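You operate a simulated robot arm through the tools that you are given. There is no shell and no other tool. Be economical: measure what you need, move in short steps, check, and stop when the job is done.

The job below is to be done with a simulated two-armed robot. You get a single attempt, and the scene is never put back.

JOB
Put the lime cloth from the top of the steel stand on the middle shelf of the green rack. Put the beige sack clip on the drying rack away on the third board from the bottom of the stores shelving. Shut the middle sample drawer. Take the folded paper sack labelled "large" from the middle of the side bench and put it on the end of the packing table by the stand. Take the green cloth on the middle of the side bench and put it away on the tool ledge of the black belt. Fetch the blue lot card labelled "gate 6" from the bench behind the brush bar jig and set it on the top of the turning plate. The order is free. Set down upright: beige sack clip, folded paper sack, blue lot card.

The check looks at the end state, three seconds after you hand in, the way a careful person would. Anything else that was tipped, shoved, dropped, spilled or broken makes it a failure. Flat cloth is picked up by pressing the open fingertips on it (5 to 10 N) and closing them slowly along it; thin cloth reads only 2 to 8 mm in the jaws.

ROBOT AND FRAMES
Two 6-joint arms with two-finger parallel grippers on one trunk, on a base that drives. Base frame: it is fixed to the floor where the robot stands at the start and does not move with it; the origin is under the middle of the robot, x ahead of it, y to its left, z up. Readings come in m, rad, newtons and seconds.
The left shoulder is at the start at [-0.096, 0.177, 0.781], the right one opposite. With the tool pointing down near the work surface each hand reaches from about 0.1 to 0.68 m from the robot's upright axis, wherever it stands, measured 20 degrees to its own side. Places, roughly: beige sack clip (8x4x6 cm) [-10.7, 3.1, 1]; blue lot card [-11, -1, 1]; end of the packing table by the stand (22x44 cm) [-10.74, -3.42, 0.84]; folded paper sack [-10.75, -0.5, 1]; green cloth (11x7x4 cm) [-10.6, -0.6, 0.9]; lime cloth (9x6x4 cm) [0.5, -0.1, 0.9]; middle sample drawer [-10.6, 2.5, 0.5]; middle shelf of the green rack [-0.3, -0.8, 0.9]; third board of the stores shelving [-10.6, -7.6, 1]; tool ledge of the black belt (46x17 cm) [-8.18, -5.74, 0.8]; top of the turning plate [-10.8, 2.7, 0.9]. Payload 1.57 kg a hand.
The tool frame of a hand sits at the grasp point between the pads (the TCP): z along the fingers, y along the line on which they close. The tips reach 0.03 m beyond it. Largest opening 0.08 m; finger width 0.017, thickness 0.012; the body of the gripper, 0.04 by 0.082 m, starts 0.08 m behind the TCP.
Orientation is told as [roll, pitch, yaw] about the base's x, y, z axes, in that order, counted from this pose: with the fingers straight down and closing along the base's y, the tool's x points along the base's -x, its y along +y and its z along -z.

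CONTROLS
- The arms move only by the tool send_rows. It takes "left_rows", "right_rows" or both (then of equal length, played together; a hand with none holds still); each is a list of rows, each a list of 7 numbers: the shift along the tool's x, y, z in m, then the turn, a rotation vector about the tool's x, y, z in rad, then the gripper command, from -1 (fully open) to 1 (shut), values between in proportion. In form: [[x, y, z, ax, ay, az, grip], ...]. A call has 1 to 8 rows; each row is the pose to reach, as a shift and turn from the pose commanded when the call began, along the tool's axes at that moment. Rows are played at 5 a second. More than 0.05 m and 0.15 rad between two rows, or a gripper value outside its range, and nothing of the call is played. A pose out of reach is approached as far as the arm can. The call stops where the force on the tool passes 40 N (or 10 N more than at its start, if that is more) or the arm is blocked; 0.2 s more then pass. Each finger travels about 0.072 m/s and halts on what it meets, pressing with about 34 N; the grip force reading is that of the motor and also rises with nothing between the fingers. The clock runs only during rows and for 0.2 s after the last one: add rows that repeat a pose to give the fingers time. It gives the time, the measured TCP pose, the force on the tool (base axes), the opening and the grip force at its end, in the units of the frame above (readings bear some noise), with the torque about the TCP (base axes, N m) and any sound that the robot's microphone picked up, and new pictures: "views" is both (left out), scene, wrist or none (wrist: the cameras of the hands that moved).
- Cameras (640 x 400 px; columns grow to the right, rows downward): "scene" is now at [0.0343, -0.0234, 1.5055]; the picture's right is [-0.31, -0.95, 0.00], its down [-0.69, 0.23, -0.69] and it looks along [0.65, -0.22, -0.73] (base axes); focal length 285 px, centre (320, 200). "left" rides on the left gripper at [0.072, 0.007, -0.122] in its tool frame; the picture's right is [-0.09, 1.00, 0.00], its down [-0.84, -0.08, -0.54] and it looks along [-0.54, -0.05, 0.84] (tool axes); focal length 238 px, centre (320, 200). "right" rides on the right gripper at [0.072, -0.007, -0.122] in its tool frame; the picture's right is [0.09, 1.00, 0.00], its down [-0.84, 0.08, -0.54] and it looks along [-0.54, 0.05, 0.84] (tool axes); focal length 238 px, centre (320, 200). There is no depth. A picture from a camera that has moved, and an enlarged one, comes with that camera's place and axes in the base frame and with its lens.
- move_column(by): slides the trunk up (or, below 0, down) by that many m; the arms and the scene camera ride with it, the base frame stays. It gives what a move gives, with no picture.
- steer(legs): drives the robot by 1 to 6 legs, each [ahead, left, turn to the left] in m, m and rad, along the robot's own axes; the way and the turn of a leg run together, so that a leg with both is an arc; at most 1.5 m and 3.142 rad a leg. The arms and the cameras ride along, it lands a little off, and it stops where it bumps. It gives what a move gives, and a new picture of the scene camera.
- aim_head(pan, tilt): turns the head with the scene camera to pan (to the left, within 2.496 rad either way) and tilt (down, from -0.506 to 1.204), counted from straight ahead of the robot. It gives what a move gives, and a new picture of the scene camera.
- close_up(camera, box): a new picture of the part [left, top, right, bottom] of that camera's present view, enlarged. No time passes.
- hand_in(): hands the job in; it is judged then, once.

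Work in short steps. Places have to be worked out from the pictures, the camera data and where the tool is seen: move nearer, look again, correct. Check each grasp and each placing, and mend what went wrong. You have 175 turns and 260 pictures in all, those below and enlarged ones among them. Open the grippers and draw the arms clear of the work before you hand the job in, unless the task says otherwise; then end with one line.

The tools are called as name(argument=value, ...) on one line, values as JSON. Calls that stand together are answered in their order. send_rows: Moves the arms, as the interface text tells. Its arguments: {"type":"object","properties":{"left_rows":{"type":"array"},"right_rows":{"type":"array"},"views":{"type":"string","enum":["both","scene","wrist","none"]}},"required":[]} The other tools are called the same way: move_column (by) slides the trunk up or down; steer (legs) drives the base; aim_head (pan, tilt) turns the head that bears the scene camera; close_up (camera, box) takes an enlarged picture of a part of a camera's view; hand_in () hands the job in.

At the start:

```text
t: 0.0
left_tool_pos: [0.4637, 0.0131, 1.1301]
left_tool_rot: [0.0, 0.001, 0.001]
left_contact_force: [-0.1, -0.1, 0.5]
left_moment: [0.03, -0.03, -0.01]
left_grip_width: 0.08
left_grasp_force: 0.0
right_tool_pos: [0.4663, -0.3439, 1.0684]
right_tool_rot: [0.0, 0.0, -0.001]
right_contact_force: [0.3, 0.4, 0.6]
right_moment: [0.03, 0.04, -0.01]
right_grip_width: 0.0802
right_grasp_force: 0.1
trunk travel left (down, up): [-0.225, 0.103]
robot x, y, heading: [-0.0019, 0.0015, 0.002]
head pan, tilt: [-0.319, 0.813]
```

scene: 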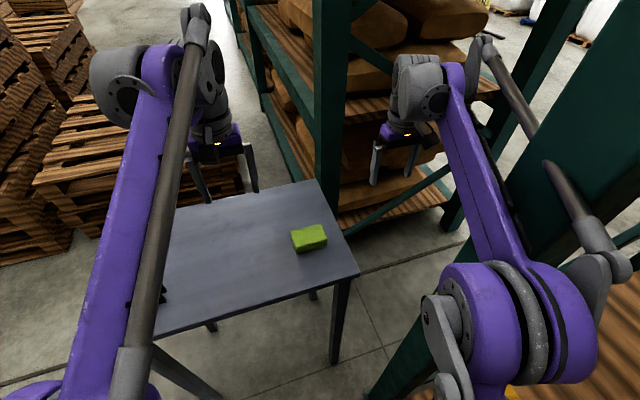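
right: 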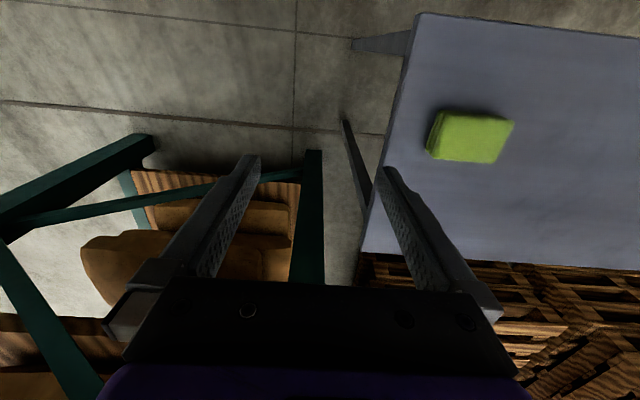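
left: 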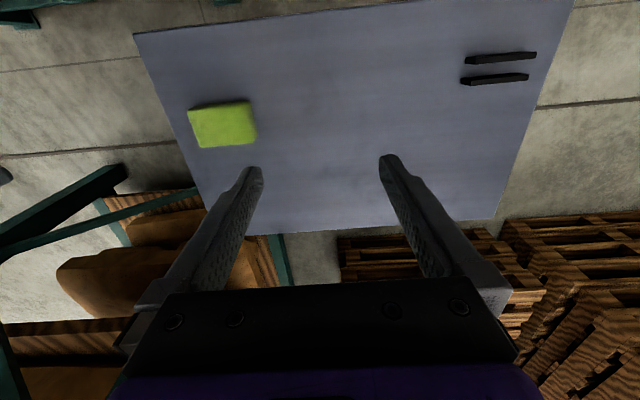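

I place the lime cloth near [0.482, -0.145, 0.86] from two cameras. First I look at the green rack, to the right and behind, to plan its placing.

aim_head(pan=-1.8, tilt=0.6)

close_up(camera="left", box=[120, 40, 360, 190])

```text
t: 1.6
left_tool_pos: [0.4624, 0.014, 1.1296]
left_tool_rot: [0.0, 0.001, 0.0]
left_contact_force: [0.0, -0.1, -0.5]
left_moment: [0.04, -0.01, 0.0]
left_grip_width: 0.08
left_grasp_force: 0.1
right_tool_pos: [0.4667, -0.3454, 1.0692]
right_tool_rot: [0.001, 0.0, -0.001]
right_contact_force: [-0.6, 1.0, 1.2]
right_moment: [-0.01, 0.01, 0.0]
right_grip_width: 0.0799
right_grasp_force: 0.0
trunk travel left (down, up): [-0.225, 0.103]
robot x, y, heading: [0.0006, 0.0003, -0.002]
head pan, tilt: [-1.799, 0.6]
camera scene: at [-0.0617, -0.0844, 1.5235], right [-0.97, 0.23, 0.0], down [0.13, 0.55, -0.83], along [-0.19, -0.8, -0.56], focal length 285 px, centre (320, 200)
```

scene: 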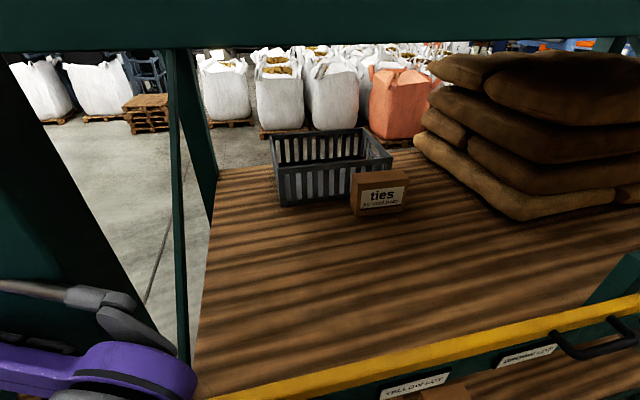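

```text
2.67 times, centred on (240, 115) of left
camera zoom: at [0.3905, 0.0204, 1.2524], right [0.09, 1.0, 0.0], down [0.84, -0.08, 0.54], along [0.54, -0.05, -0.84], focal length 636 px, centre (533, 427)
```

zoom: 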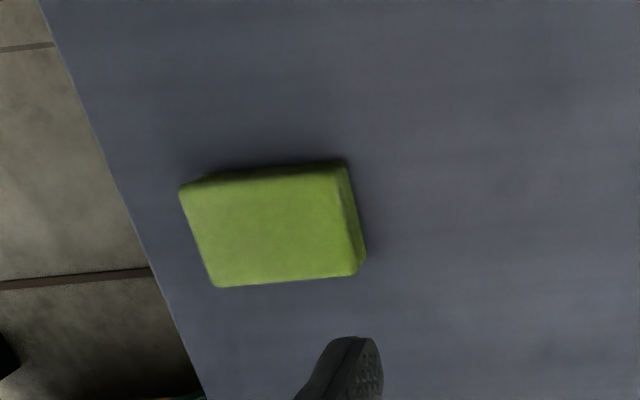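

The rack deck is open-fronted with plenty of headroom, but a post stands close by on the right. I look left and behind for room to turn.

aim_head(pan=1.6, tilt=0.7)

aim_head(pan=2.49, tilt=0.4)

aim_head(pan=-2.49, tilt=0.6)

aim_head(pan=-0.9, tilt=0.8)

```text
t: 4.5
left_tool_pos: [0.4617, 0.0152, 1.1305]
left_tool_rot: [0.001, 0.0, 0.001]
left_contact_force: [0.3, -0.3, -0.4]
left_moment: [-0.01, -0.01, -0.02]
left_grip_width: 0.0799
left_grasp_force: 0.1
right_tool_pos: [0.4663, -0.3447, 1.0693]
right_tool_rot: [-0.001, 0.0, 0.0]
right_contact_force: [-0.3, 0.5, 0.8]
right_moment: [0.01, 0.03, 0.03]
right_grip_width: 0.0802
right_grasp_force: 0.1
trunk travel left (down, up): [-0.225, 0.103]
robot x, y, heading: [-0.0009, -0.0044, 0.002]
head pan, tilt: [1.6, 0.7]
camera scene: at [-0.0442, 0.0866, 1.5149], right [1.0, 0.03, 0.0], down [0.02, -0.64, -0.76], along [-0.02, 0.76, -0.64], focal length 285 px, centre (320, 200)
```

scene: 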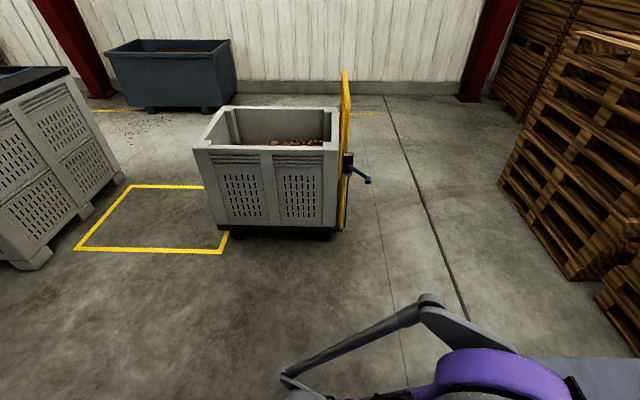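

```text
t: 5.7
left_tool_pos: [0.4624, 0.0139, 1.1291]
left_tool_rot: [-0.001, 0.0, -0.001]
left_contact_force: [0.2, 0.3, -1.0]
left_moment: [-0.01, -0.01, 0.02]
left_grip_width: 0.08
left_grasp_force: 0.2
right_tool_pos: [0.4666, -0.3452, 1.0685]
right_tool_rot: [0.001, -0.001, 0.0]
right_contact_force: [0.4, 0.1, 0.4]
right_moment: [0.03, 0.02, -0.01]
right_grip_width: 0.08
right_grasp_force: 0.0
trunk travel left (down, up): [-0.225, 0.103]
robot x, y, heading: [-0.0024, 0.0019, -0.001]
head pan, tilt: [2.491, 0.4]
camera scene: at [-0.1153, 0.0579, 1.5417], right [0.61, 0.8, 0.0], down [0.31, -0.24, -0.92], along [-0.73, 0.56, -0.39], focal length 285 px, centre (320, 200)
```

scene: 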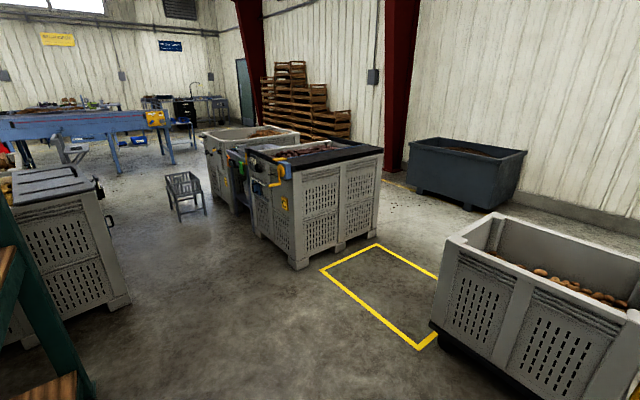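

```text
t: 9.6
left_tool_pos: [0.4628, 0.0146, 1.1304]
left_tool_rot: [-0.001, -0.001, 0.001]
left_contact_force: [-0.6, 0.3, -0.7]
left_moment: [-0.03, 0.0, 0.05]
left_grip_width: 0.0799
left_grasp_force: 0.0
right_tool_pos: [0.466, -0.3456, 1.0688]
right_tool_rot: [0.001, 0.001, -0.001]
right_contact_force: [0.9, 0.0, 1.2]
right_moment: [0.0, 0.0, 0.01]
right_grip_width: 0.08
right_grasp_force: 0.1
trunk travel left (down, up): [-0.225, 0.103]
robot x, y, heading: [-0.0018, -0.0014, 0.001]
head pan, tilt: [-2.491, 0.6]
camera scene: at [-0.112, -0.0519, 1.5235], right [-0.61, 0.8, 0.0], down [0.45, 0.34, -0.83], along [-0.66, -0.5, -0.56], focal length 285 px, centre (320, 200)
```

scene: 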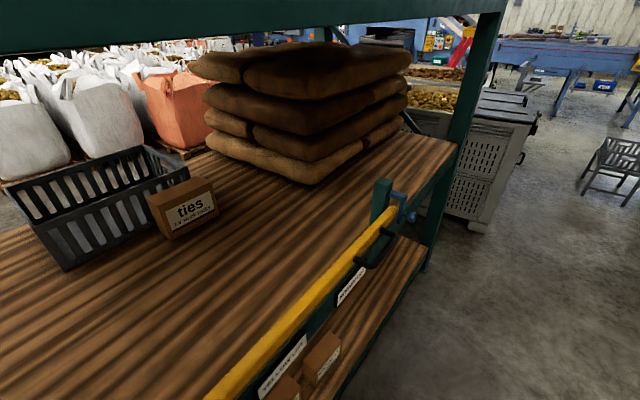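

```text
t: 11.2
left_tool_pos: [0.4623, 0.0141, 1.1312]
left_tool_rot: [0.0, 0.001, 0.0]
left_contact_force: [-0.6, 0.1, -0.1]
left_moment: [-0.03, 0.01, 0.01]
left_grip_width: 0.0803
left_grasp_force: 0.1
right_tool_pos: [0.4665, -0.3439, 1.0687]
right_tool_rot: [0.001, 0.0, -0.001]
right_contact_force: [-0.5, -0.1, -0.1]
right_moment: [-0.03, 0.01, 0.02]
right_grip_width: 0.0798
right_grasp_force: 0.0
trunk travel left (down, up): [-0.225, 0.103]
robot x, y, heading: [-0.0021, -0.0002, 0.003]
head pan, tilt: [-0.901, 0.799]
camera scene: at [0.0084, -0.0615, 1.5066], right [-0.78, -0.62, 0.0], down [-0.44, 0.56, -0.7], along [0.43, -0.55, -0.72], focal length 285 px, centre (320, 200)
```

scene: 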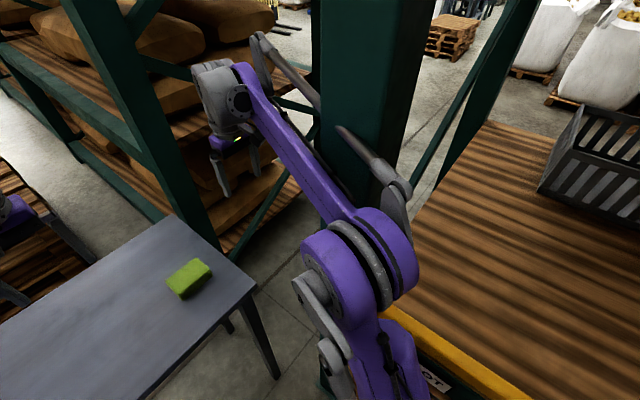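

There is open floor to the left and behind. I'll pick with the right hand, which this moves away from the post, shifting the left hand left to make room while I turn the right wrist towards 90°.

send_rows(right_rows=[[0, 0.03, 0.0, 0, 0, -0.14, -1], [-0.005, 0.06, 0.02, 0, 0, -0.28, -1], [-0.01, 0.09, 0.03, 0, 0, -0.42, -1], [-0.015, 0.12, 0.04, 0, 0, -0.56, -1], [-0.016, 0.15, 0.05, 0, 0, -0.7, -1], [-0.016, 0.18, 0.06, 0, 0, -0.84, -1], [-0.016, 0.201, 0.07, 0, 0, -0.98, -1], [-0.016, 0.201, 0.08, 0, 0, -1.12, -1]], left_rows=[[0, 0.04, 0, 0, 0, 0, -1], [0, 0.08, 0, 0, 0, 0, -1], [0, 0.12, 0, 0, 0, 0, -1], [0, 0.16, 0, 0, 0, 0, -1], [0, 0.2, 0, 0, 0, 0, -1], [0, 0.2, 0, 0, 0, 0, -1], [0, 0.2, 0, 0, 0, 0, -1], [0, 0.2, 0, 0, 0, 0, -1]], views="none")

aim_head(pan=-0.3, tilt=0.85)

```text
t: 13.0
left_tool_pos: [0.4624, 0.2142, 1.1312]
left_tool_rot: [0.0, -0.002, 0.001]
left_contact_force: [-0.1, 0.4, -0.2]
left_moment: [-0.01, -0.01, -0.01]
left_grip_width: 0.0799
left_grasp_force: 0.0
right_tool_pos: [0.4821, -0.143, 0.9885]
right_tool_rot: [0.0, -0.001, 1.121]
right_contact_force: [-0.1, 0.4, 0.1]
right_moment: [0.0, 0.02, 0.02]
right_grip_width: 0.08
right_grasp_force: 0.0
trunk travel left (down, up): [-0.225, 0.103]
robot x, y, heading: [-0.0012, -0.0029, -0.003]
head pan, tilt: [-0.901, 0.799]
```

```text
t: 14.0
left_tool_pos: [0.4611, 0.2137, 1.1315]
left_tool_rot: [0.001, -0.001, -0.001]
left_contact_force: [-0.9, -0.6, -0.8]
left_moment: [0.0, 0.01, 0.0]
left_grip_width: 0.0799
left_grasp_force: 0.1
right_tool_pos: [0.4829, -0.1439, 0.9898]
right_tool_rot: [0.0, 0.0, 1.118]
right_contact_force: [1.0, -0.2, 0.4]
right_moment: [0.0, -0.03, 0.0]
right_grip_width: 0.0801
right_grasp_force: 0.1
trunk travel left (down, up): [-0.225, 0.103]
robot x, y, heading: [-0.0003, -0.0002, 0.0]
head pan, tilt: [-0.3, 0.85]
camera scene: at [0.033, -0.0215, 1.5026], right [-0.3, -0.95, 0.0], down [-0.72, 0.22, -0.66], along [0.63, -0.2, -0.75], focal length 285 px, centre (320, 200)
```

scene: 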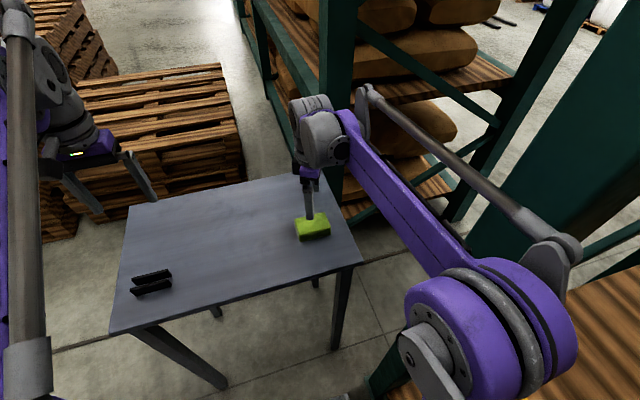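

Aligned well. I finish the turn (0.45 rad more) at this height and look through the wrist camera.

send_rows(right_rows=[[0, 0, 0, 0, 0, -0.15, -1], [0, 0, 0.01, 0, 0, -0.3, -1], [0, 0, 0.02, 0, 0, -0.45, -1], [0, 0, 0.03, 0, 0, -0.45, -1]], views="wrist")

```text
t: 15.0
left_tool_pos: [0.4617, 0.2138, 1.1306]
left_tool_rot: [0.0, 0.001, -0.001]
left_contact_force: [-0.2, -0.6, 0.0]
left_moment: [0.04, 0.0, -0.03]
left_grip_width: 0.08
left_grasp_force: 0.0
right_tool_pos: [0.4827, -0.1437, 0.9575]
right_tool_rot: [-0.001, 0.0, 1.571]
right_contact_force: [0.4, -0.5, -0.1]
right_moment: [0.0, 0.0, -0.03]
right_grip_width: 0.08
right_grasp_force: 0.1
trunk travel left (down, up): [-0.225, 0.103]
robot x, y, heading: [-0.0005, 0.0006, 0.002]
head pan, tilt: [-0.3, 0.85]
camera right: at [0.4889, -0.2143, 1.0803], right [-1.0, -0.09, 0.0], down [-0.08, 0.84, 0.54], along [-0.05, 0.54, -0.84], focal length 238 px, centre (320, 200)
```

right: 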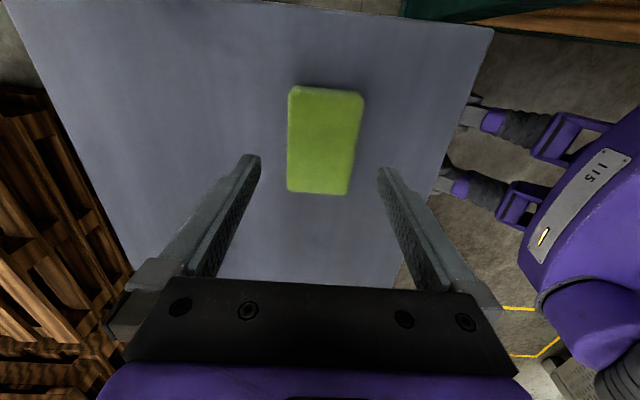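

Cloth centre [0.4785, -0.1415]; I descend to about 0.868 and read force.

send_rows(right_rows=[[0, 0.004, 0.03, 0, 0, 0, -1], [0, 0.004, 0.06, 0, 0, 0, -1], [0, 0.004, 0.08, 0, 0, 0, -1], [0, 0.004, 0.09, 0, 0, 0, -1]], views="wrist")

```text
t: 15.9
left_tool_pos: [0.4611, 0.2131, 1.1306]
left_tool_rot: [-0.001, 0.0, -0.001]
left_contact_force: [0.3, 0.6, -1.3]
left_moment: [-0.01, 0.0, -0.03]
left_grip_width: 0.0801
left_grasp_force: 0.2
right_tool_pos: [0.4781, -0.1448, 0.8804]
right_tool_rot: [0.0, 0.0, 1.57]
right_contact_force: [-2.7, 0.8, 17.0]
right_moment: [0.0, 0.12, 0.06]
right_grip_width: 0.0793
right_grasp_force: 0.0
trunk travel left (down, up): [-0.225, 0.103]
robot x, y, heading: [-0.0011, 0.0041, -0.001]
head pan, tilt: [-0.3, 0.85]
stopped in row 4 (right hand): the force on the tool passed its limit at 70 N (the readings are from after the stop); the commanded pose is now the measured one
camera right: at [0.4848, -0.2149, 1.0018], right [-1.0, -0.09, 0.0], down [-0.08, 0.84, 0.54], along [-0.05, 0.54, -0.84], focal length 238 px, centre (320, 200)
```

right: 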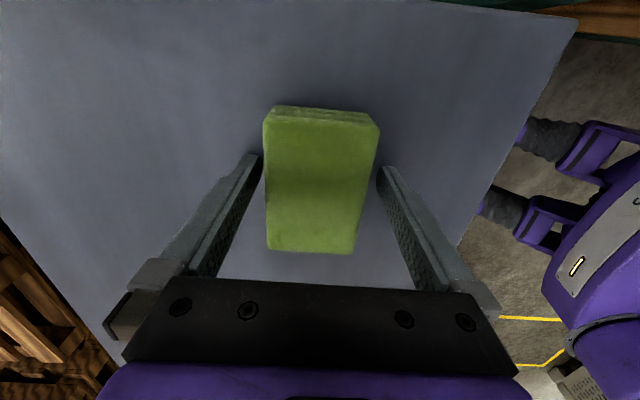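

Tips touch the table at z≈0.85, astride the cloth. I raise 4 mm and close.

send_rows(right_rows=[[0, 0, -0.004, 0, 0, 0, -1], [0, 0, -0.004, 0, 0, 0, 0], [0, 0, -0.004, 0, 0, 0, 0.6], [0, 0, -0.004, 0, 0, 0, 1], [0, 0, -0.004, 0, 0, 0, 1], [0, 0, -0.03, 0, 0, 0, 1], [0, 0, -0.07, 0, 0, 0, 1], [0, 0, -0.12, 0, 0, 0, 1]], views="wrist")

```text
t: 17.7
left_tool_pos: [0.461, 0.2141, 1.13]
left_tool_rot: [-0.002, 0.001, 0.0]
left_contact_force: [-1.0, -0.8, 0.2]
left_moment: [0.03, 0.0, -0.01]
left_grip_width: 0.08
left_grasp_force: 0.0
right_tool_pos: [0.479, -0.1442, 0.9964]
right_tool_rot: [0.002, 0.0, 1.569]
right_contact_force: [-0.5, 0.2, -0.1]
right_moment: [-0.02, 0.0, 0.01]
right_grip_width: 0.0589
right_grasp_force: 34.2
trunk travel left (down, up): [-0.225, 0.103]
robot x, y, heading: [0.0003, -0.001, -0.001]
head pan, tilt: [-0.3, 0.85]
camera right: at [0.4846, -0.2154, 1.1189], right [-1.0, -0.09, 0.0], down [-0.08, 0.84, 0.54], along [-0.05, 0.54, -0.84], focal length 238 px, centre (320, 200)
```

right: 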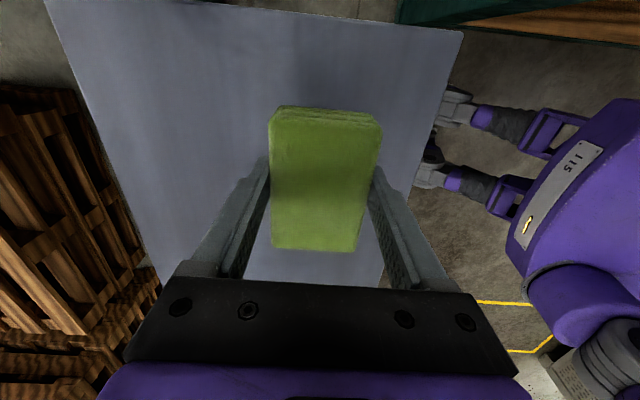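

Grip holds (59 mm). I raise further and drive back-left, then turn to face the rack.

send_rows(right_rows=[[0, 0, -0.05, 0, 0, 0, 1], [0, 0, -0.1, 0, 0, 0, 1], [0, 0, -0.14, 0, 0, 0, 1]], views="none")

steer(legs=[[-0.25, 0.25, 0], [-0.1, 0.05, 0], [0, 0, -1.571]])

```text
t: 18.5
left_tool_pos: [0.4628, 0.2132, 1.1315]
left_tool_rot: [0.0, 0.0, 0.0]
left_contact_force: [-0.4, -0.2, 0.1]
left_moment: [0.0, 0.02, -0.01]
left_grip_width: 0.08
left_grasp_force: 0.1
right_tool_pos: [0.4797, -0.1451, 1.1415]
right_tool_rot: [0.0, 0.001, 1.57]
right_contact_force: [-0.1, 1.0, -1.0]
right_moment: [-0.01, -0.01, -0.01]
right_grip_width: 0.0591
right_grasp_force: 34.0
trunk travel left (down, up): [-0.225, 0.103]
robot x, y, heading: [-0.002, 0.0027, 0.003]
head pan, tilt: [-0.3, 0.85]
```

```text
t: 26.0
left_tool_pos: [-0.1369, -0.1683, 1.1296]
left_tool_rot: [0.002, -0.001, -1.584]
left_contact_force: [-0.9, 0.4, -0.7]
left_moment: [0.0, 0.01, 0.02]
left_grip_width: 0.0802
left_grasp_force: 0.0
right_tool_pos: [-0.4956, -0.1804, 1.1408]
right_tool_rot: [0.0, 0.001, -0.014]
right_contact_force: [-1.0, -0.4, -0.1]
right_moment: [0.01, -0.02, 0.02]
right_grip_width: 0.059
right_grasp_force: 33.8
trunk travel left (down, up): [-0.225, 0.103]
robot x, y, heading: [-0.3434, 0.297, -1.588]
head pan, tilt: [-0.3, 0.85]
camera scene: at [-0.3693, 0.2637, 1.5026], right [-0.95, 0.31, 0.0], down [0.23, 0.71, -0.66], along [-0.2, -0.63, -0.75], focal length 285 px, centre (320, 200)
```

scene: 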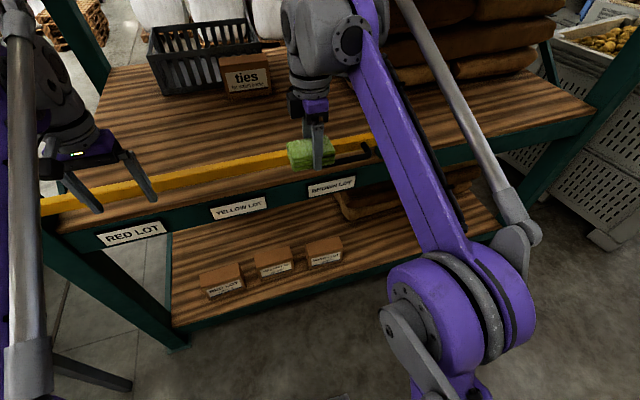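

I'm squarely facing the shelf. I drive 0.22 m ahead so the hands are above the bar, then reach in with the right arm.

steer(legs=[[0.22, 0, 0.015]])

```text
t: 27.7
left_tool_pos: [-0.1311, -0.3849, 1.131]
left_tool_rot: [0.0, 0.0, -1.571]
left_contact_force: [-0.3, -0.3, -0.2]
left_moment: [0.0, -0.01, -0.01]
left_grip_width: 0.08
left_grasp_force: 0.1
right_tool_pos: [-0.4888, -0.4033, 1.1411]
right_tool_rot: [0.001, 0.0, 0.0]
right_contact_force: [0.1, -0.2, -1.1]
right_moment: [0.01, 0.03, -0.01]
right_grip_width: 0.059
right_grasp_force: 33.4
trunk travel left (down, up): [-0.225, 0.103]
robot x, y, heading: [-0.3449, 0.0781, -1.568]
head pan, tilt: [-0.3, 0.85]
camera scene: at [-0.3702, 0.0432, 1.5026], right [-0.96, 0.29, 0.0], down [0.22, 0.72, -0.66], along [-0.19, -0.63, -0.75], focal length 285 px, centre (320, 200)
```

scene: 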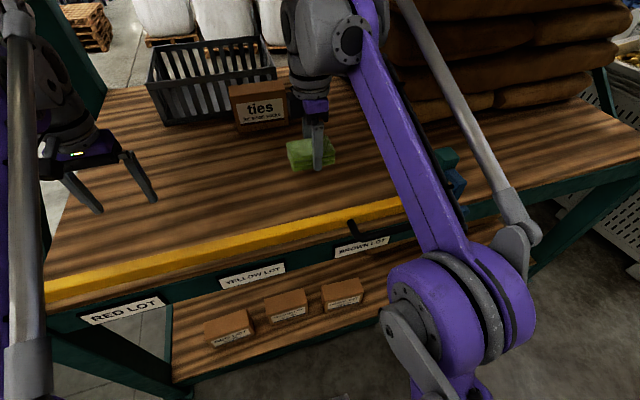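

I reach in to y≈-0.56 and lower to about 0.96.

send_rows(right_rows=[[0, -0.04, 0, 0, 0, 0, 1], [0, -0.08, 0, 0, 0, 0, 1], [0, -0.12, 0, 0, 0, 0, 1], [0, -0.155, 0.02, 0, 0, 0, 1], [0, -0.155, 0.06, 0, 0, 0, 1], [0, -0.155, 0.1, 0, 0, 0, 1], [0, -0.155, 0.14, 0, 0, 0, 1], [0, -0.155, 0.18, 0, 0, 0, 1]], views="scene")

```text
t: 29.5
left_tool_pos: [-0.1312, -0.3836, 1.1316]
left_tool_rot: [-0.001, 0.0, -1.569]
left_contact_force: [0.1, -1.0, -1.1]
left_moment: [0.02, -0.01, 0.0]
left_grip_width: 0.08
left_grasp_force: 0.2
right_tool_pos: [-0.4877, -0.5488, 0.9713]
right_tool_rot: [0.003, 0.0, 0.0]
right_contact_force: [1.1, 4.5, 12.1]
right_moment: [-0.28, -0.01, 0.03]
right_grip_width: 0.059
right_grasp_force: 33.7
right hand out of reach, approached as far as the arm can: row 2, 3, 4, 5, 6, 7
trunk travel left (down, up): [-0.225, 0.103]
robot x, y, heading: [-0.3461, 0.0783, -1.569]
head pan, tilt: [-0.3, 0.85]
stopped in row 8 (right hand): the force on the tool passed its limit at 69 N (the readings are from after the stop); the commanded pose is now the measured one
camera scene: at [-0.3699, 0.0448, 1.5027], right [-0.96, 0.29, 0.0], down [0.22, 0.72, -0.66], along [-0.19, -0.63, -0.75], focal length 285 px, centre (320, 200)
```

scene: 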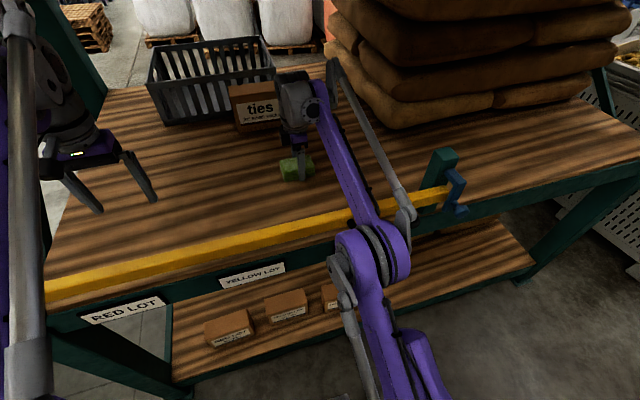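

Contact with 12 N upward remaining; I check whether the cloth is on the deck.

close_up(camera="scene", box=[230, 100, 470, 250])

close_up(camera="right", box=[0, 0, 640, 400])

```text
2.67 times, centred on (350, 175) of scene
camera zoom: at [-0.3699, 0.0448, 1.5027], right [-0.96, 0.29, 0.0], down [0.22, 0.72, -0.66], along [-0.19, -0.63, -0.75], focal length 761 px, centre (240, 267)
```

zoom: 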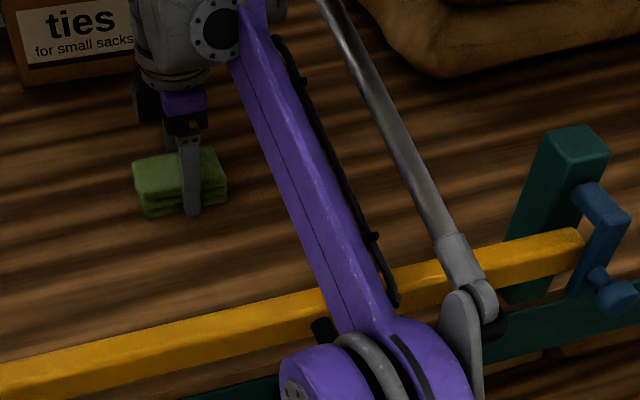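

```text
1.00 times, centred on (320, 200) of right (not enlarged: the box is as wide or as high as the picture)
camera zoom: at [-0.5598, -0.5549, 1.0942], right [-0.09, 1.0, 0.0], down [0.84, 0.08, 0.54], along [0.54, 0.05, -0.84], focal length 238 px, centre (320, 200)
```

zoom: 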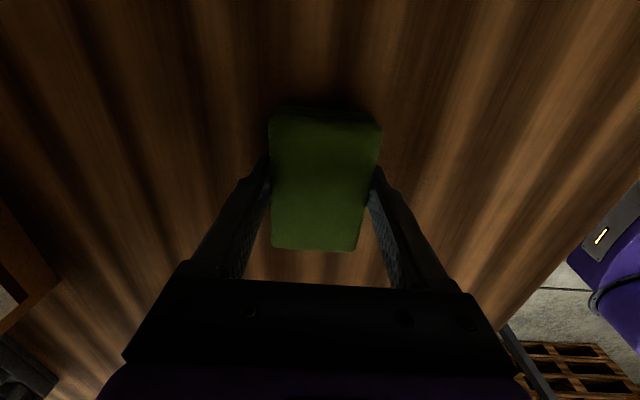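

The cloth appears seated on the deck. I open and lift, then look.

send_rows(right_rows=[[0, 0, 0, 0, 0, 0, 0.2], [0, 0, 0, 0, 0, 0, -0.6], [0, 0, 0, 0, 0, 0, -1], [0, 0, 0, 0, 0, 0, -1], [0, 0, -0.04, 0, 0, 0, -1], [0, 0, -0.09, 0, 0, 0, -1], [0, 0, -0.14, 0, 0, 0, -1], [0, 0.04, -0.17, 0, 0, 0, -1]], views="scene")

```text
t: 31.3
left_tool_pos: [-0.1321, -0.3839, 1.1309]
left_tool_rot: [-0.001, -0.001, -1.57]
left_contact_force: [-0.3, -0.3, 0.2]
left_moment: [0.01, -0.01, 0.02]
left_grip_width: 0.0801
left_grasp_force: 0.2
right_tool_pos: [-0.4911, -0.4782, 1.0968]
right_tool_rot: [0.004, 0.001, -0.001]
right_contact_force: [-0.8, -0.2, -0.5]
right_moment: [0.02, -0.02, -0.02]
right_grip_width: 0.0801
right_grasp_force: 0.0
right hand out of reach, approached as far as the arm can: row 5, 6, 7, 8
trunk travel left (down, up): [-0.225, 0.103]
robot x, y, heading: [-0.3471, 0.0755, -1.574]
head pan, tilt: [-0.3, 0.85]
camera scene: at [-0.3702, 0.0441, 1.5026], right [-0.96, 0.29, 0.0], down [0.22, 0.72, -0.66], along [-0.19, -0.63, -0.75], focal length 285 px, centre (320, 200)
```

scene: 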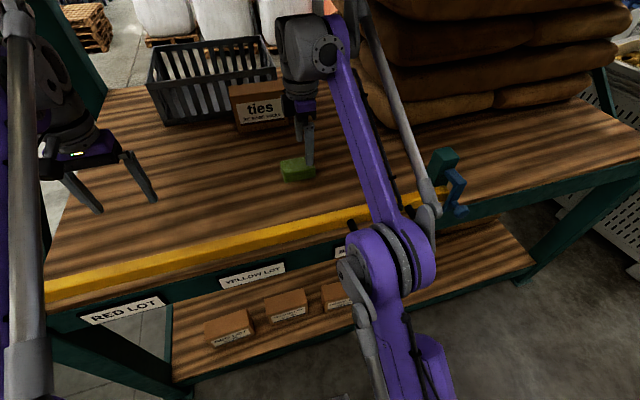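

The cloth lies flat on the shelf. I draw the right hand back over the bar, back off, and turn to face -x (a right turn).

send_rows(right_rows=[[0, 0.04, -0.02, 0, 0, 0, -1], [0, 0.08, -0.04, 0, 0, 0, -1], [0, 0.11, -0.04, 0, 0, 0, -1]], views="none")

steer(legs=[[-0.7, 0, 0], [0, 0, -1.571]])

aim_head(pan=0.2, tilt=0.25)

```text
t: 32.1
left_tool_pos: [-0.1317, -0.3841, 1.1297]
left_tool_rot: [0.0, -0.002, -1.571]
left_contact_force: [0.0, 0.2, 0.5]
left_moment: [-0.04, 0.0, 0.01]
left_grip_width: 0.08
left_grasp_force: 0.1
right_tool_pos: [-0.4912, -0.3699, 1.1351]
right_tool_rot: [0.004, 0.0, -0.001]
right_contact_force: [0.7, -0.5, 0.5]
right_moment: [-0.04, -0.01, 0.03]
right_grip_width: 0.0799
right_grasp_force: 0.0
trunk travel left (down, up): [-0.225, 0.103]
robot x, y, heading: [-0.3429, 0.0776, -1.571]
head pan, tilt: [-0.3, 0.85]
```

```text
t: 39.8
left_tool_pos: [-0.816, 0.5779, 1.1304]
left_tool_rot: [0.0, -0.001, 3.117]
left_contact_force: [0.3, -0.4, -0.1]
left_moment: [0.02, 0.01, -0.02]
left_grip_width: 0.0801
left_grasp_force: 0.0
right_tool_pos: [-0.7928, 0.9362, 1.1348]
right_tool_rot: [0.005, 0.001, -1.597]
right_contact_force: [-0.3, -1.4, -0.2]
right_moment: [0.02, 0.0, 0.02]
right_grip_width: 0.0801
right_grasp_force: 0.0
trunk travel left (down, up): [-0.225, 0.103]
robot x, y, heading: [-0.3497, 0.7776, 3.116]
head pan, tilt: [-0.3, 0.85]
camera scene: at [-0.3851, 0.8049, 1.5026], right [0.32, 0.95, 0.0], down [0.71, -0.24, -0.66], along [-0.63, 0.21, -0.75], focal length 285 px, centre (320, 200)
```

scene: 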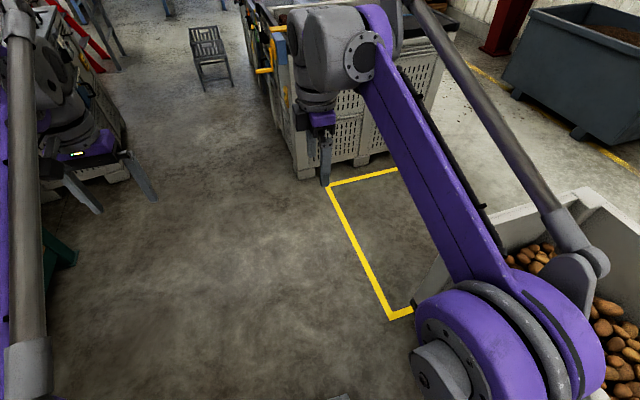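

```text
t: 40.8
left_tool_pos: [-0.8153, 0.5779, 1.1299]
left_tool_rot: [0.001, 0.0, 3.117]
left_contact_force: [0.9, 0.7, 0.7]
left_moment: [0.02, 0.03, -0.05]
left_grip_width: 0.0802
left_grasp_force: 0.2
right_tool_pos: [-0.7925, 0.9375, 1.1351]
right_tool_rot: [0.004, -0.001, -1.595]
right_contact_force: [0.8, 0.7, 0.5]
right_moment: [0.05, 0.02, -0.02]
right_grip_width: 0.0799
right_grasp_force: 0.0
trunk travel left (down, up): [-0.225, 0.103]
robot x, y, heading: [-0.3478, 0.7792, 3.116]
head pan, tilt: [0.201, 0.25]
camera scene: at [-0.403, 0.7636, 1.5556], right [-0.17, 0.98, 0.0], down [0.24, 0.04, -0.97], along [-0.95, -0.17, -0.25], focal length 285 px, centre (320, 200)
```

scene: 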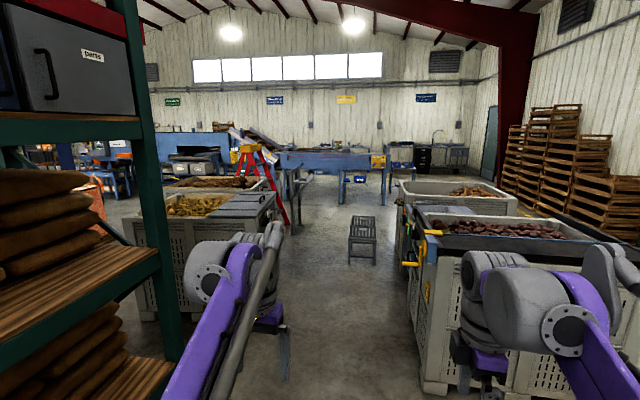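

The way to -x is an aisle between bins, with a stool on the right of it. I shift left towards y≈0.15 and advance to x≈-3, then look again.

steer(legs=[[0.5, 0.5, 0.025], [1.2, 0.1, 0], [0.8, 0, 0]])

```text
t: 53.7
left_tool_pos: [-2.9555, -0.0032, 1.1382]
left_tool_rot: [0.006, -0.016, -3.131]
left_contact_force: [-0.3, -0.4, -0.8]
left_moment: [-0.03, 0.02, 0.0]
left_grip_width: 0.0797
left_grasp_force: 0.0
right_tool_pos: [-2.9421, 0.3594, 1.1409]
right_tool_rot: [-0.012, -0.005, -1.569]
right_contact_force: [-0.4, -0.3, -0.2]
right_moment: [0.01, -0.01, 0.02]
right_grip_width: 0.0799
right_grasp_force: 0.1
trunk travel left (down, up): [-0.225, 0.103]
robot x, y, heading: [-2.5135, 0.2101, -3.139]
head pan, tilt: [0.201, 0.25]
stopped in leg 3: the robot was blocked; the commanded pose is now the measured one
camera scene: at [-2.5421, 0.1994, 1.556], right [-0.2, 0.98, 0.0], down [0.23, 0.05, -0.97], along [-0.95, -0.2, -0.23], focal length 285 px, centre (320, 200)
```

scene: 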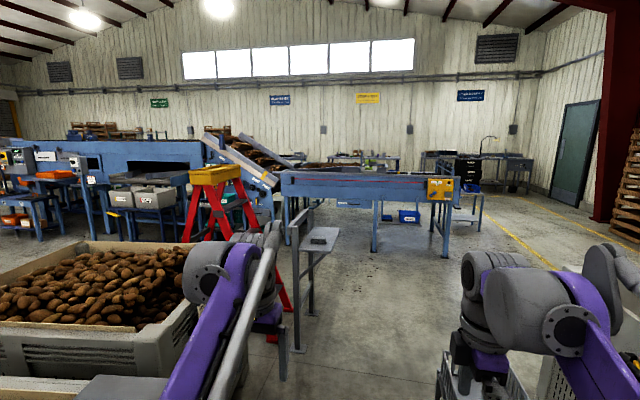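

Blocked at x=-2.5; I look down ahead to see by what.

aim_head(pan=-0.3, tilt=0.9)

aim_head(pan=0.5, tilt=0.9)

```text
t: 54.7
left_tool_pos: [-2.9534, -0.0009, 1.1416]
left_tool_rot: [0.006, -0.021, -3.136]
left_contact_force: [0.2, 0.0, 0.2]
left_moment: [0.0, -0.02, -0.01]
left_grip_width: 0.0799
left_grasp_force: 0.0
right_tool_pos: [-2.9401, 0.3603, 1.1441]
right_tool_rot: [-0.018, -0.007, -1.572]
right_contact_force: [0.3, -0.3, 0.0]
right_moment: [-0.01, 0.02, 0.0]
right_grip_width: 0.0802
right_grasp_force: 0.1
trunk travel left (down, up): [-0.225, 0.103]
robot x, y, heading: [-2.515, 0.2076, -3.138]
head pan, tilt: [-0.3, 0.901]
camera scene: at [-2.5205, 0.2414, 1.4988], right [0.29, 0.96, -0.01], down [0.74, -0.23, -0.64], along [-0.61, 0.18, -0.77], focal length 285 px, centre (320, 200)
```

scene: 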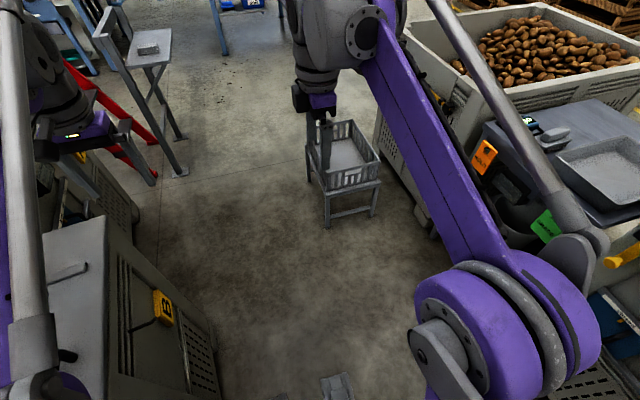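

```text
t: 55.9
left_tool_pos: [-2.9539, -0.0004, 1.142]
left_tool_rot: [0.006, -0.023, -3.137]
left_contact_force: [0.5, 0.2, 0.4]
left_moment: [0.01, -0.03, -0.02]
left_grip_width: 0.0798
left_grasp_force: 0.0
right_tool_pos: [-2.9396, 0.3629, 1.1449]
right_tool_rot: [-0.016, -0.008, -1.571]
right_contact_force: [-0.2, -0.4, 0.1]
right_moment: [0.02, 0.0, -0.02]
right_grip_width: 0.08
right_grasp_force: 0.0
trunk travel left (down, up): [-0.225, 0.103]
robot x, y, heading: [-2.5184, 0.2054, -3.14]
head pan, tilt: [0.499, 0.901]
camera scene: at [-2.5146, 0.1832, 1.4991], right [-0.48, 0.88, 0.0], down [0.67, 0.37, -0.64], along [-0.56, -0.3, -0.77], focal length 285 px, centre (320, 200)
```

scene: 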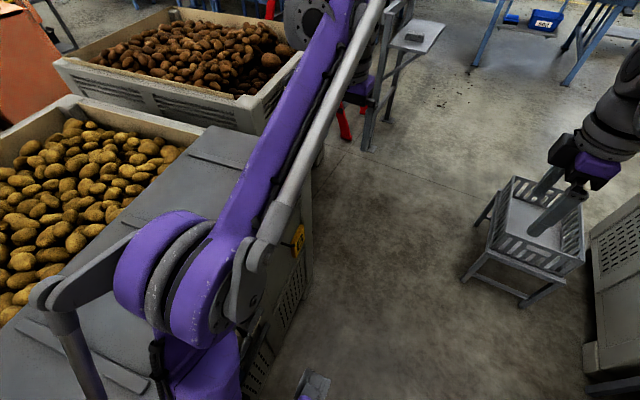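

I check the left side, closer in, for the thing touched.

aim_head(pan=1.3, tilt=1.1)

```text
t: 57.0
left_tool_pos: [-2.9538, -0.0002, 1.1413]
left_tool_rot: [0.008, -0.02, -3.137]
left_contact_force: [0.4, 0.1, 0.4]
left_moment: [-0.01, -0.06, -0.01]
left_grip_width: 0.0801
left_grasp_force: 0.0
right_tool_pos: [-2.9409, 0.3614, 1.1447]
right_tool_rot: [-0.017, -0.006, -1.57]
right_contact_force: [0.5, -0.6, 0.1]
right_moment: [0.01, 0.01, 0.0]
right_grip_width: 0.08
right_grasp_force: 0.1
trunk travel left (down, up): [-0.225, 0.103]
robot x, y, heading: [-2.5183, 0.2054, -3.137]
head pan, tilt: [1.3, 1.1]
camera scene: at [-2.4656, 0.1586, 1.4844], right [-0.96, 0.27, 0.02], down [0.23, 0.86, -0.46], along [-0.14, -0.44, -0.89], focal length 285 px, centre (320, 200)
```

scene: 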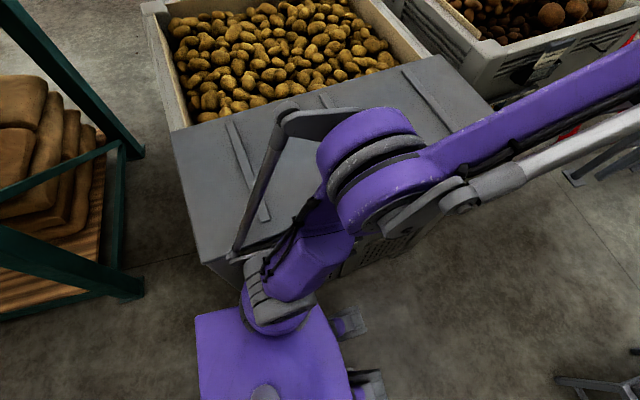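

The left shoulder link is touching the bin lid (edge y≈-0.08). I raise the column, back off and shift right to y≈0.33.

steer(legs=[[-0.05, -0.13, 0]])

move_column(by=0.1)

aim_head(pan=-0.2, tilt=0.75)

```text
t: 58.8
left_tool_pos: [-2.9271, 0.1207, 1.1313]
left_tool_rot: [0.0, -0.001, -3.138]
left_contact_force: [-0.6, -0.4, -0.3]
left_moment: [-0.01, 0.01, -0.03]
left_grip_width: 0.08
left_grasp_force: 0.1
right_tool_pos: [-2.9129, 0.4827, 1.1357]
right_tool_rot: [0.004, -0.001, -1.572]
right_contact_force: [0.4, -0.7, 0.0]
right_moment: [-0.01, -0.05, -0.01]
right_grip_width: 0.08
right_grasp_force: 0.1
trunk travel left (down, up): [-0.225, 0.103]
robot x, y, heading: [-2.4703, 0.3345, 3.136]
head pan, tilt: [1.3, 1.1]
camera scene: at [-2.4464, 0.2768, 1.4849], right [-0.96, 0.27, 0.0], down [0.24, 0.86, -0.45], along [-0.12, -0.44, -0.89], focal length 285 px, centre (320, 200)
```

scene: 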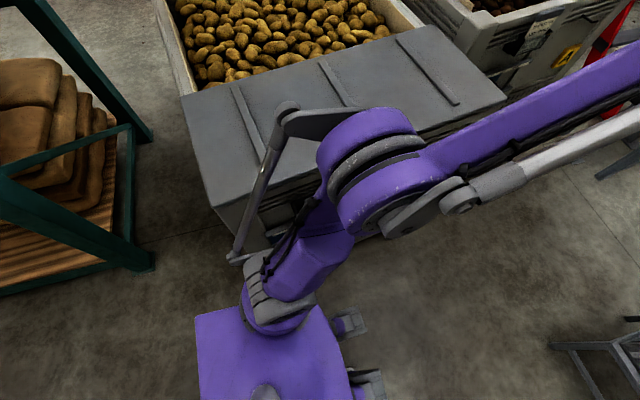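

```text
t: 60.1
left_tool_pos: [-2.928, 0.1204, 1.2308]
left_tool_rot: [0.002, -0.001, -3.139]
left_contact_force: [0.0, 0.0, -0.3]
left_moment: [-0.05, 0.02, 0.0]
left_grip_width: 0.0799
left_grasp_force: 0.0
right_tool_pos: [-2.9129, 0.4829, 1.2354]
right_tool_rot: [0.003, 0.0, -1.573]
right_contact_force: [0.0, 0.4, -0.6]
right_moment: [0.01, -0.01, 0.02]
right_grip_width: 0.0801
right_grasp_force: 0.1
trunk travel left (down, up): [-0.325, 0.003]
robot x, y, heading: [-2.4688, 0.3367, 3.14]
head pan, tilt: [1.3, 1.1]
```

```text
t: 61.7
left_tool_pos: [-2.927, 0.1196, 1.231]
left_tool_rot: [-0.001, 0.0, -3.138]
left_contact_force: [0.5, -0.3, -0.2]
left_moment: [-0.01, -0.01, -0.01]
left_grip_width: 0.0801
left_grasp_force: 0.1
right_tool_pos: [-2.9136, 0.4831, 1.2357]
right_tool_rot: [0.004, 0.001, -1.574]
right_contact_force: [0.1, -0.4, -0.1]
right_moment: [-0.01, 0.01, 0.01]
right_grip_width: 0.0801
right_grasp_force: 0.0
trunk travel left (down, up): [-0.325, 0.003]
robot x, y, heading: [-2.4643, 0.3352, 3.146]
head pan, tilt: [-0.201, 0.75]
camera scene: at [-2.5073, 0.3539, 1.6159], right [0.2, 0.98, 0.0], down [0.67, -0.14, -0.73], along [-0.72, 0.15, -0.68], focal length 285 px, centre (320, 200)
```

scene: 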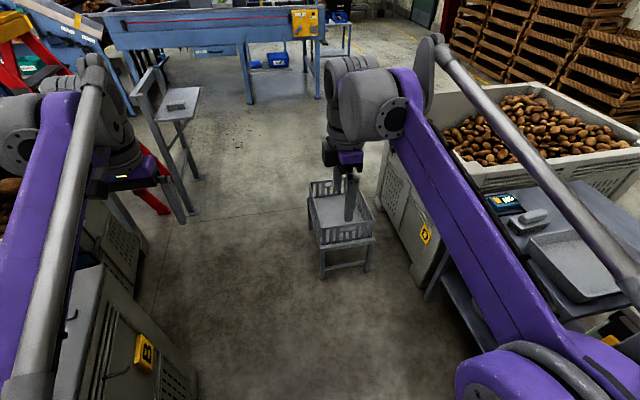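

Gap: bin lid y≈-0.08 on the left, stool y≈0.57 on the right; the body is about 0.44 wide. I thread at y≈0.22.

steer(legs=[[0.3, 0.02, 0], [0.4, 0.1, 0], [0.6, 0, 0], [0.8, 0, 0]])

```text
t: 72.8
left_tool_pos: [-5.0224, -0.0055, 1.2303]
left_tool_rot: [-0.001, 0.0, -3.132]
left_contact_force: [0.5, -0.3, 0.9]
left_moment: [-0.01, -0.01, -0.02]
left_grip_width: 0.08
left_grasp_force: 0.1
right_tool_pos: [-5.0098, 0.3564, 1.2354]
right_tool_rot: [0.003, 0.001, -1.565]
right_contact_force: [0.8, 0.8, -0.4]
right_moment: [0.01, -0.06, 0.04]
right_grip_width: 0.0798
right_grasp_force: 0.2
trunk travel left (down, up): [-0.325, 0.003]
robot x, y, heading: [-4.5618, 0.2107, -3.133]
head pan, tilt: [-0.201, 0.75]
camera scene: at [-4.6026, 0.2303, 1.6158], right [0.19, 0.98, 0.0], down [0.67, -0.13, -0.73], along [-0.72, 0.14, -0.68], focal length 285 px, centre (320, 200)
```

scene: 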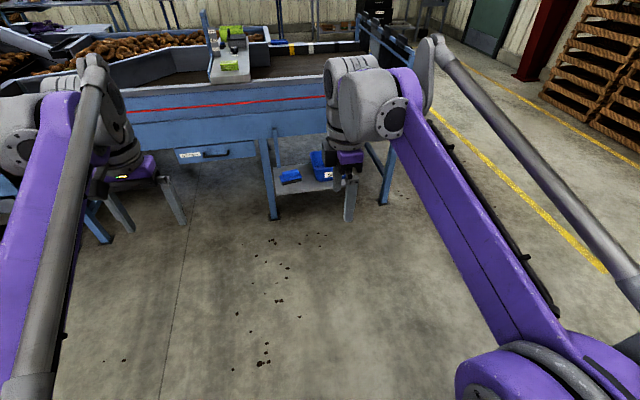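

Through. I look right for the way round the conveyor's end.

aim_head(pan=-0.7, tilt=0.4)

```text
t: 73.7
left_tool_pos: [-5.0225, -0.0062, 1.2325]
left_tool_rot: [0.0, 0.0, -3.13]
left_contact_force: [0.3, 0.3, -0.3]
left_moment: [0.03, 0.03, 0.01]
left_grip_width: 0.08
left_grasp_force: 0.1
right_tool_pos: [-5.0095, 0.3554, 1.2356]
right_tool_rot: [0.003, 0.0, -1.565]
right_contact_force: [0.4, 0.2, 1.1]
right_moment: [0.0, -0.02, 0.0]
right_grip_width: 0.0801
right_grasp_force: 0.0
trunk travel left (down, up): [-0.325, 0.003]
robot x, y, heading: [-4.5618, 0.2091, -3.135]
head pan, tilt: [-0.7, 0.4]
camera scene: at [-4.5928, 0.2735, 1.6469], right [0.64, 0.77, 0.0], down [0.3, -0.25, -0.92], along [-0.71, 0.59, -0.39], focal length 285 px, centre (320, 200)
```

scene: 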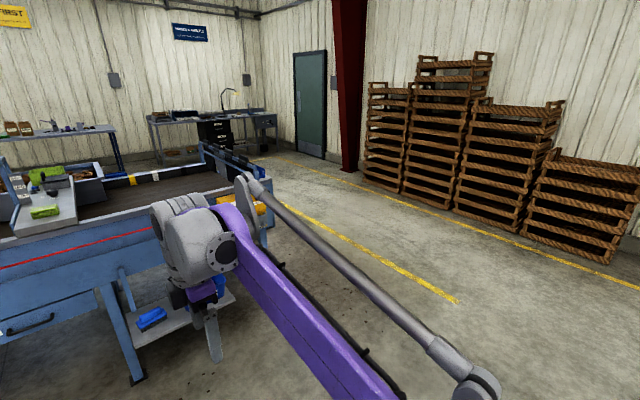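

Clear floor to the right. I strafe to y≈2.1 and drive to x≈-8.9.

steer(legs=[[0, -1.5, 0], [0.3, -0.4, 0], [1.5, 0, 0], [1.5, 0, 0], [1.0, 0, 0]])

aim_head(pan=0.0, tilt=0.5)

aim_head(pan=0.9, tilt=0.35)

```text
t: 109.5
left_tool_pos: [-9.2845, 2.0116, 1.2309]
left_tool_rot: [0.001, -0.001, 3.13]
left_contact_force: [-0.5, 0.2, -0.5]
left_moment: [0.0, 0.03, 0.0]
left_grip_width: 0.0802
left_grasp_force: 0.1
right_tool_pos: [-9.2647, 2.3733, 1.2353]
right_tool_rot: [0.004, 0.001, -1.586]
right_contact_force: [-0.2, 0.5, -1.3]
right_moment: [0.0, -0.04, 0.0]
right_grip_width: 0.0798
right_grasp_force: 0.1
trunk travel left (down, up): [-0.325, 0.003]
robot x, y, heading: [-8.8177, 2.2195, 3.125]
head pan, tilt: [-0.7, 0.4]
camera scene: at [-8.8489, 2.2816, 1.6469], right [0.66, 0.75, 0.0], down [0.29, -0.26, -0.92], along [-0.7, 0.6, -0.39], focal length 285 px, centre (320, 200)
```

scene: 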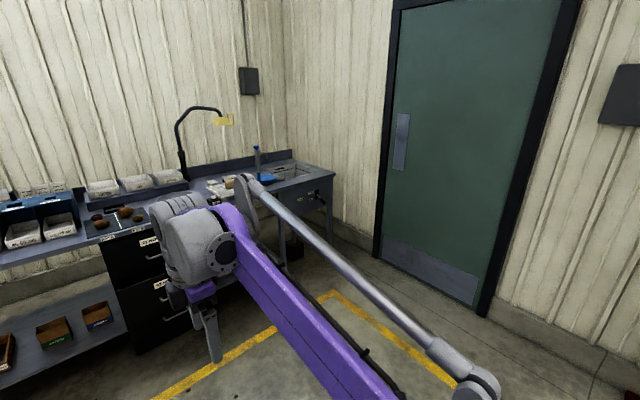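

```text
t: 110.6
left_tool_pos: [-9.2835, 2.011, 1.2304]
left_tool_rot: [-0.001, -0.001, 3.131]
left_contact_force: [-0.5, -0.1, 0.2]
left_moment: [-0.01, -0.02, -0.02]
left_grip_width: 0.0799
left_grasp_force: 0.1
right_tool_pos: [-9.2651, 2.3724, 1.2362]
right_tool_rot: [0.002, 0.0, -1.586]
right_contact_force: [-0.1, -0.1, 0.4]
right_moment: [-0.01, -0.02, 0.0]
right_grip_width: 0.08
right_grasp_force: 0.1
trunk travel left (down, up): [-0.325, 0.003]
robot x, y, heading: [-8.8214, 2.2165, 3.126]
head pan, tilt: [0.0, 0.499]
camera scene: at [-8.8702, 2.2223, 1.6379], right [0.02, 1.0, 0.0], down [0.48, -0.01, -0.88], along [-0.88, 0.01, -0.48], focal length 285 px, centre (320, 200)
```

scene: 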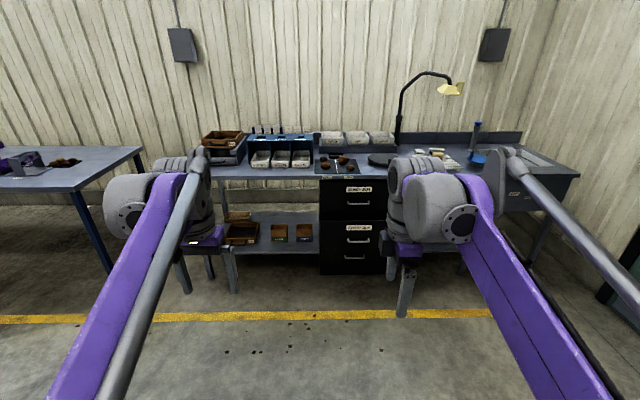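

```text
t: 111.8
left_tool_pos: [-9.2851, 2.0114, 1.2315]
left_tool_rot: [0.001, 0.001, 3.131]
left_contact_force: [1.0, 1.0, -0.9]
left_moment: [0.02, 0.01, 0.01]
left_grip_width: 0.08
left_grasp_force: 0.1
right_tool_pos: [-9.265, 2.3715, 1.2359]
right_tool_rot: [0.003, -0.001, -1.587]
right_contact_force: [-0.4, -0.5, 0.0]
right_moment: [0.0, -0.01, 0.02]
right_grip_width: 0.08
right_grasp_force: 0.0
trunk travel left (down, up): [-0.325, 0.003]
robot x, y, heading: [-8.8186, 2.2177, 3.126]
head pan, tilt: [0.901, 0.351]
camera scene: at [-8.8382, 2.1488, 1.6515], right [-0.77, 0.63, 0.0], down [0.22, 0.27, -0.94], along [-0.6, -0.73, -0.34], focal length 285 px, centre (320, 200)
```

scene: 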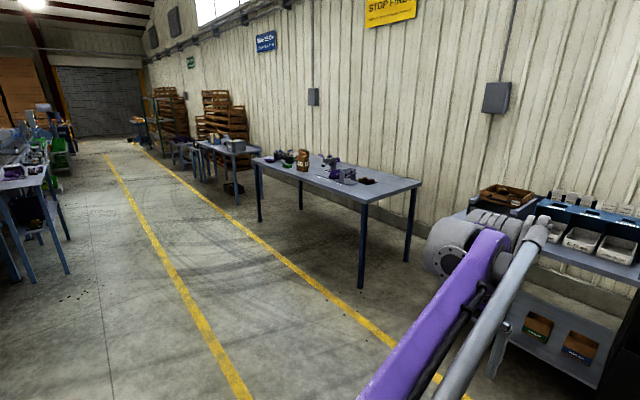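

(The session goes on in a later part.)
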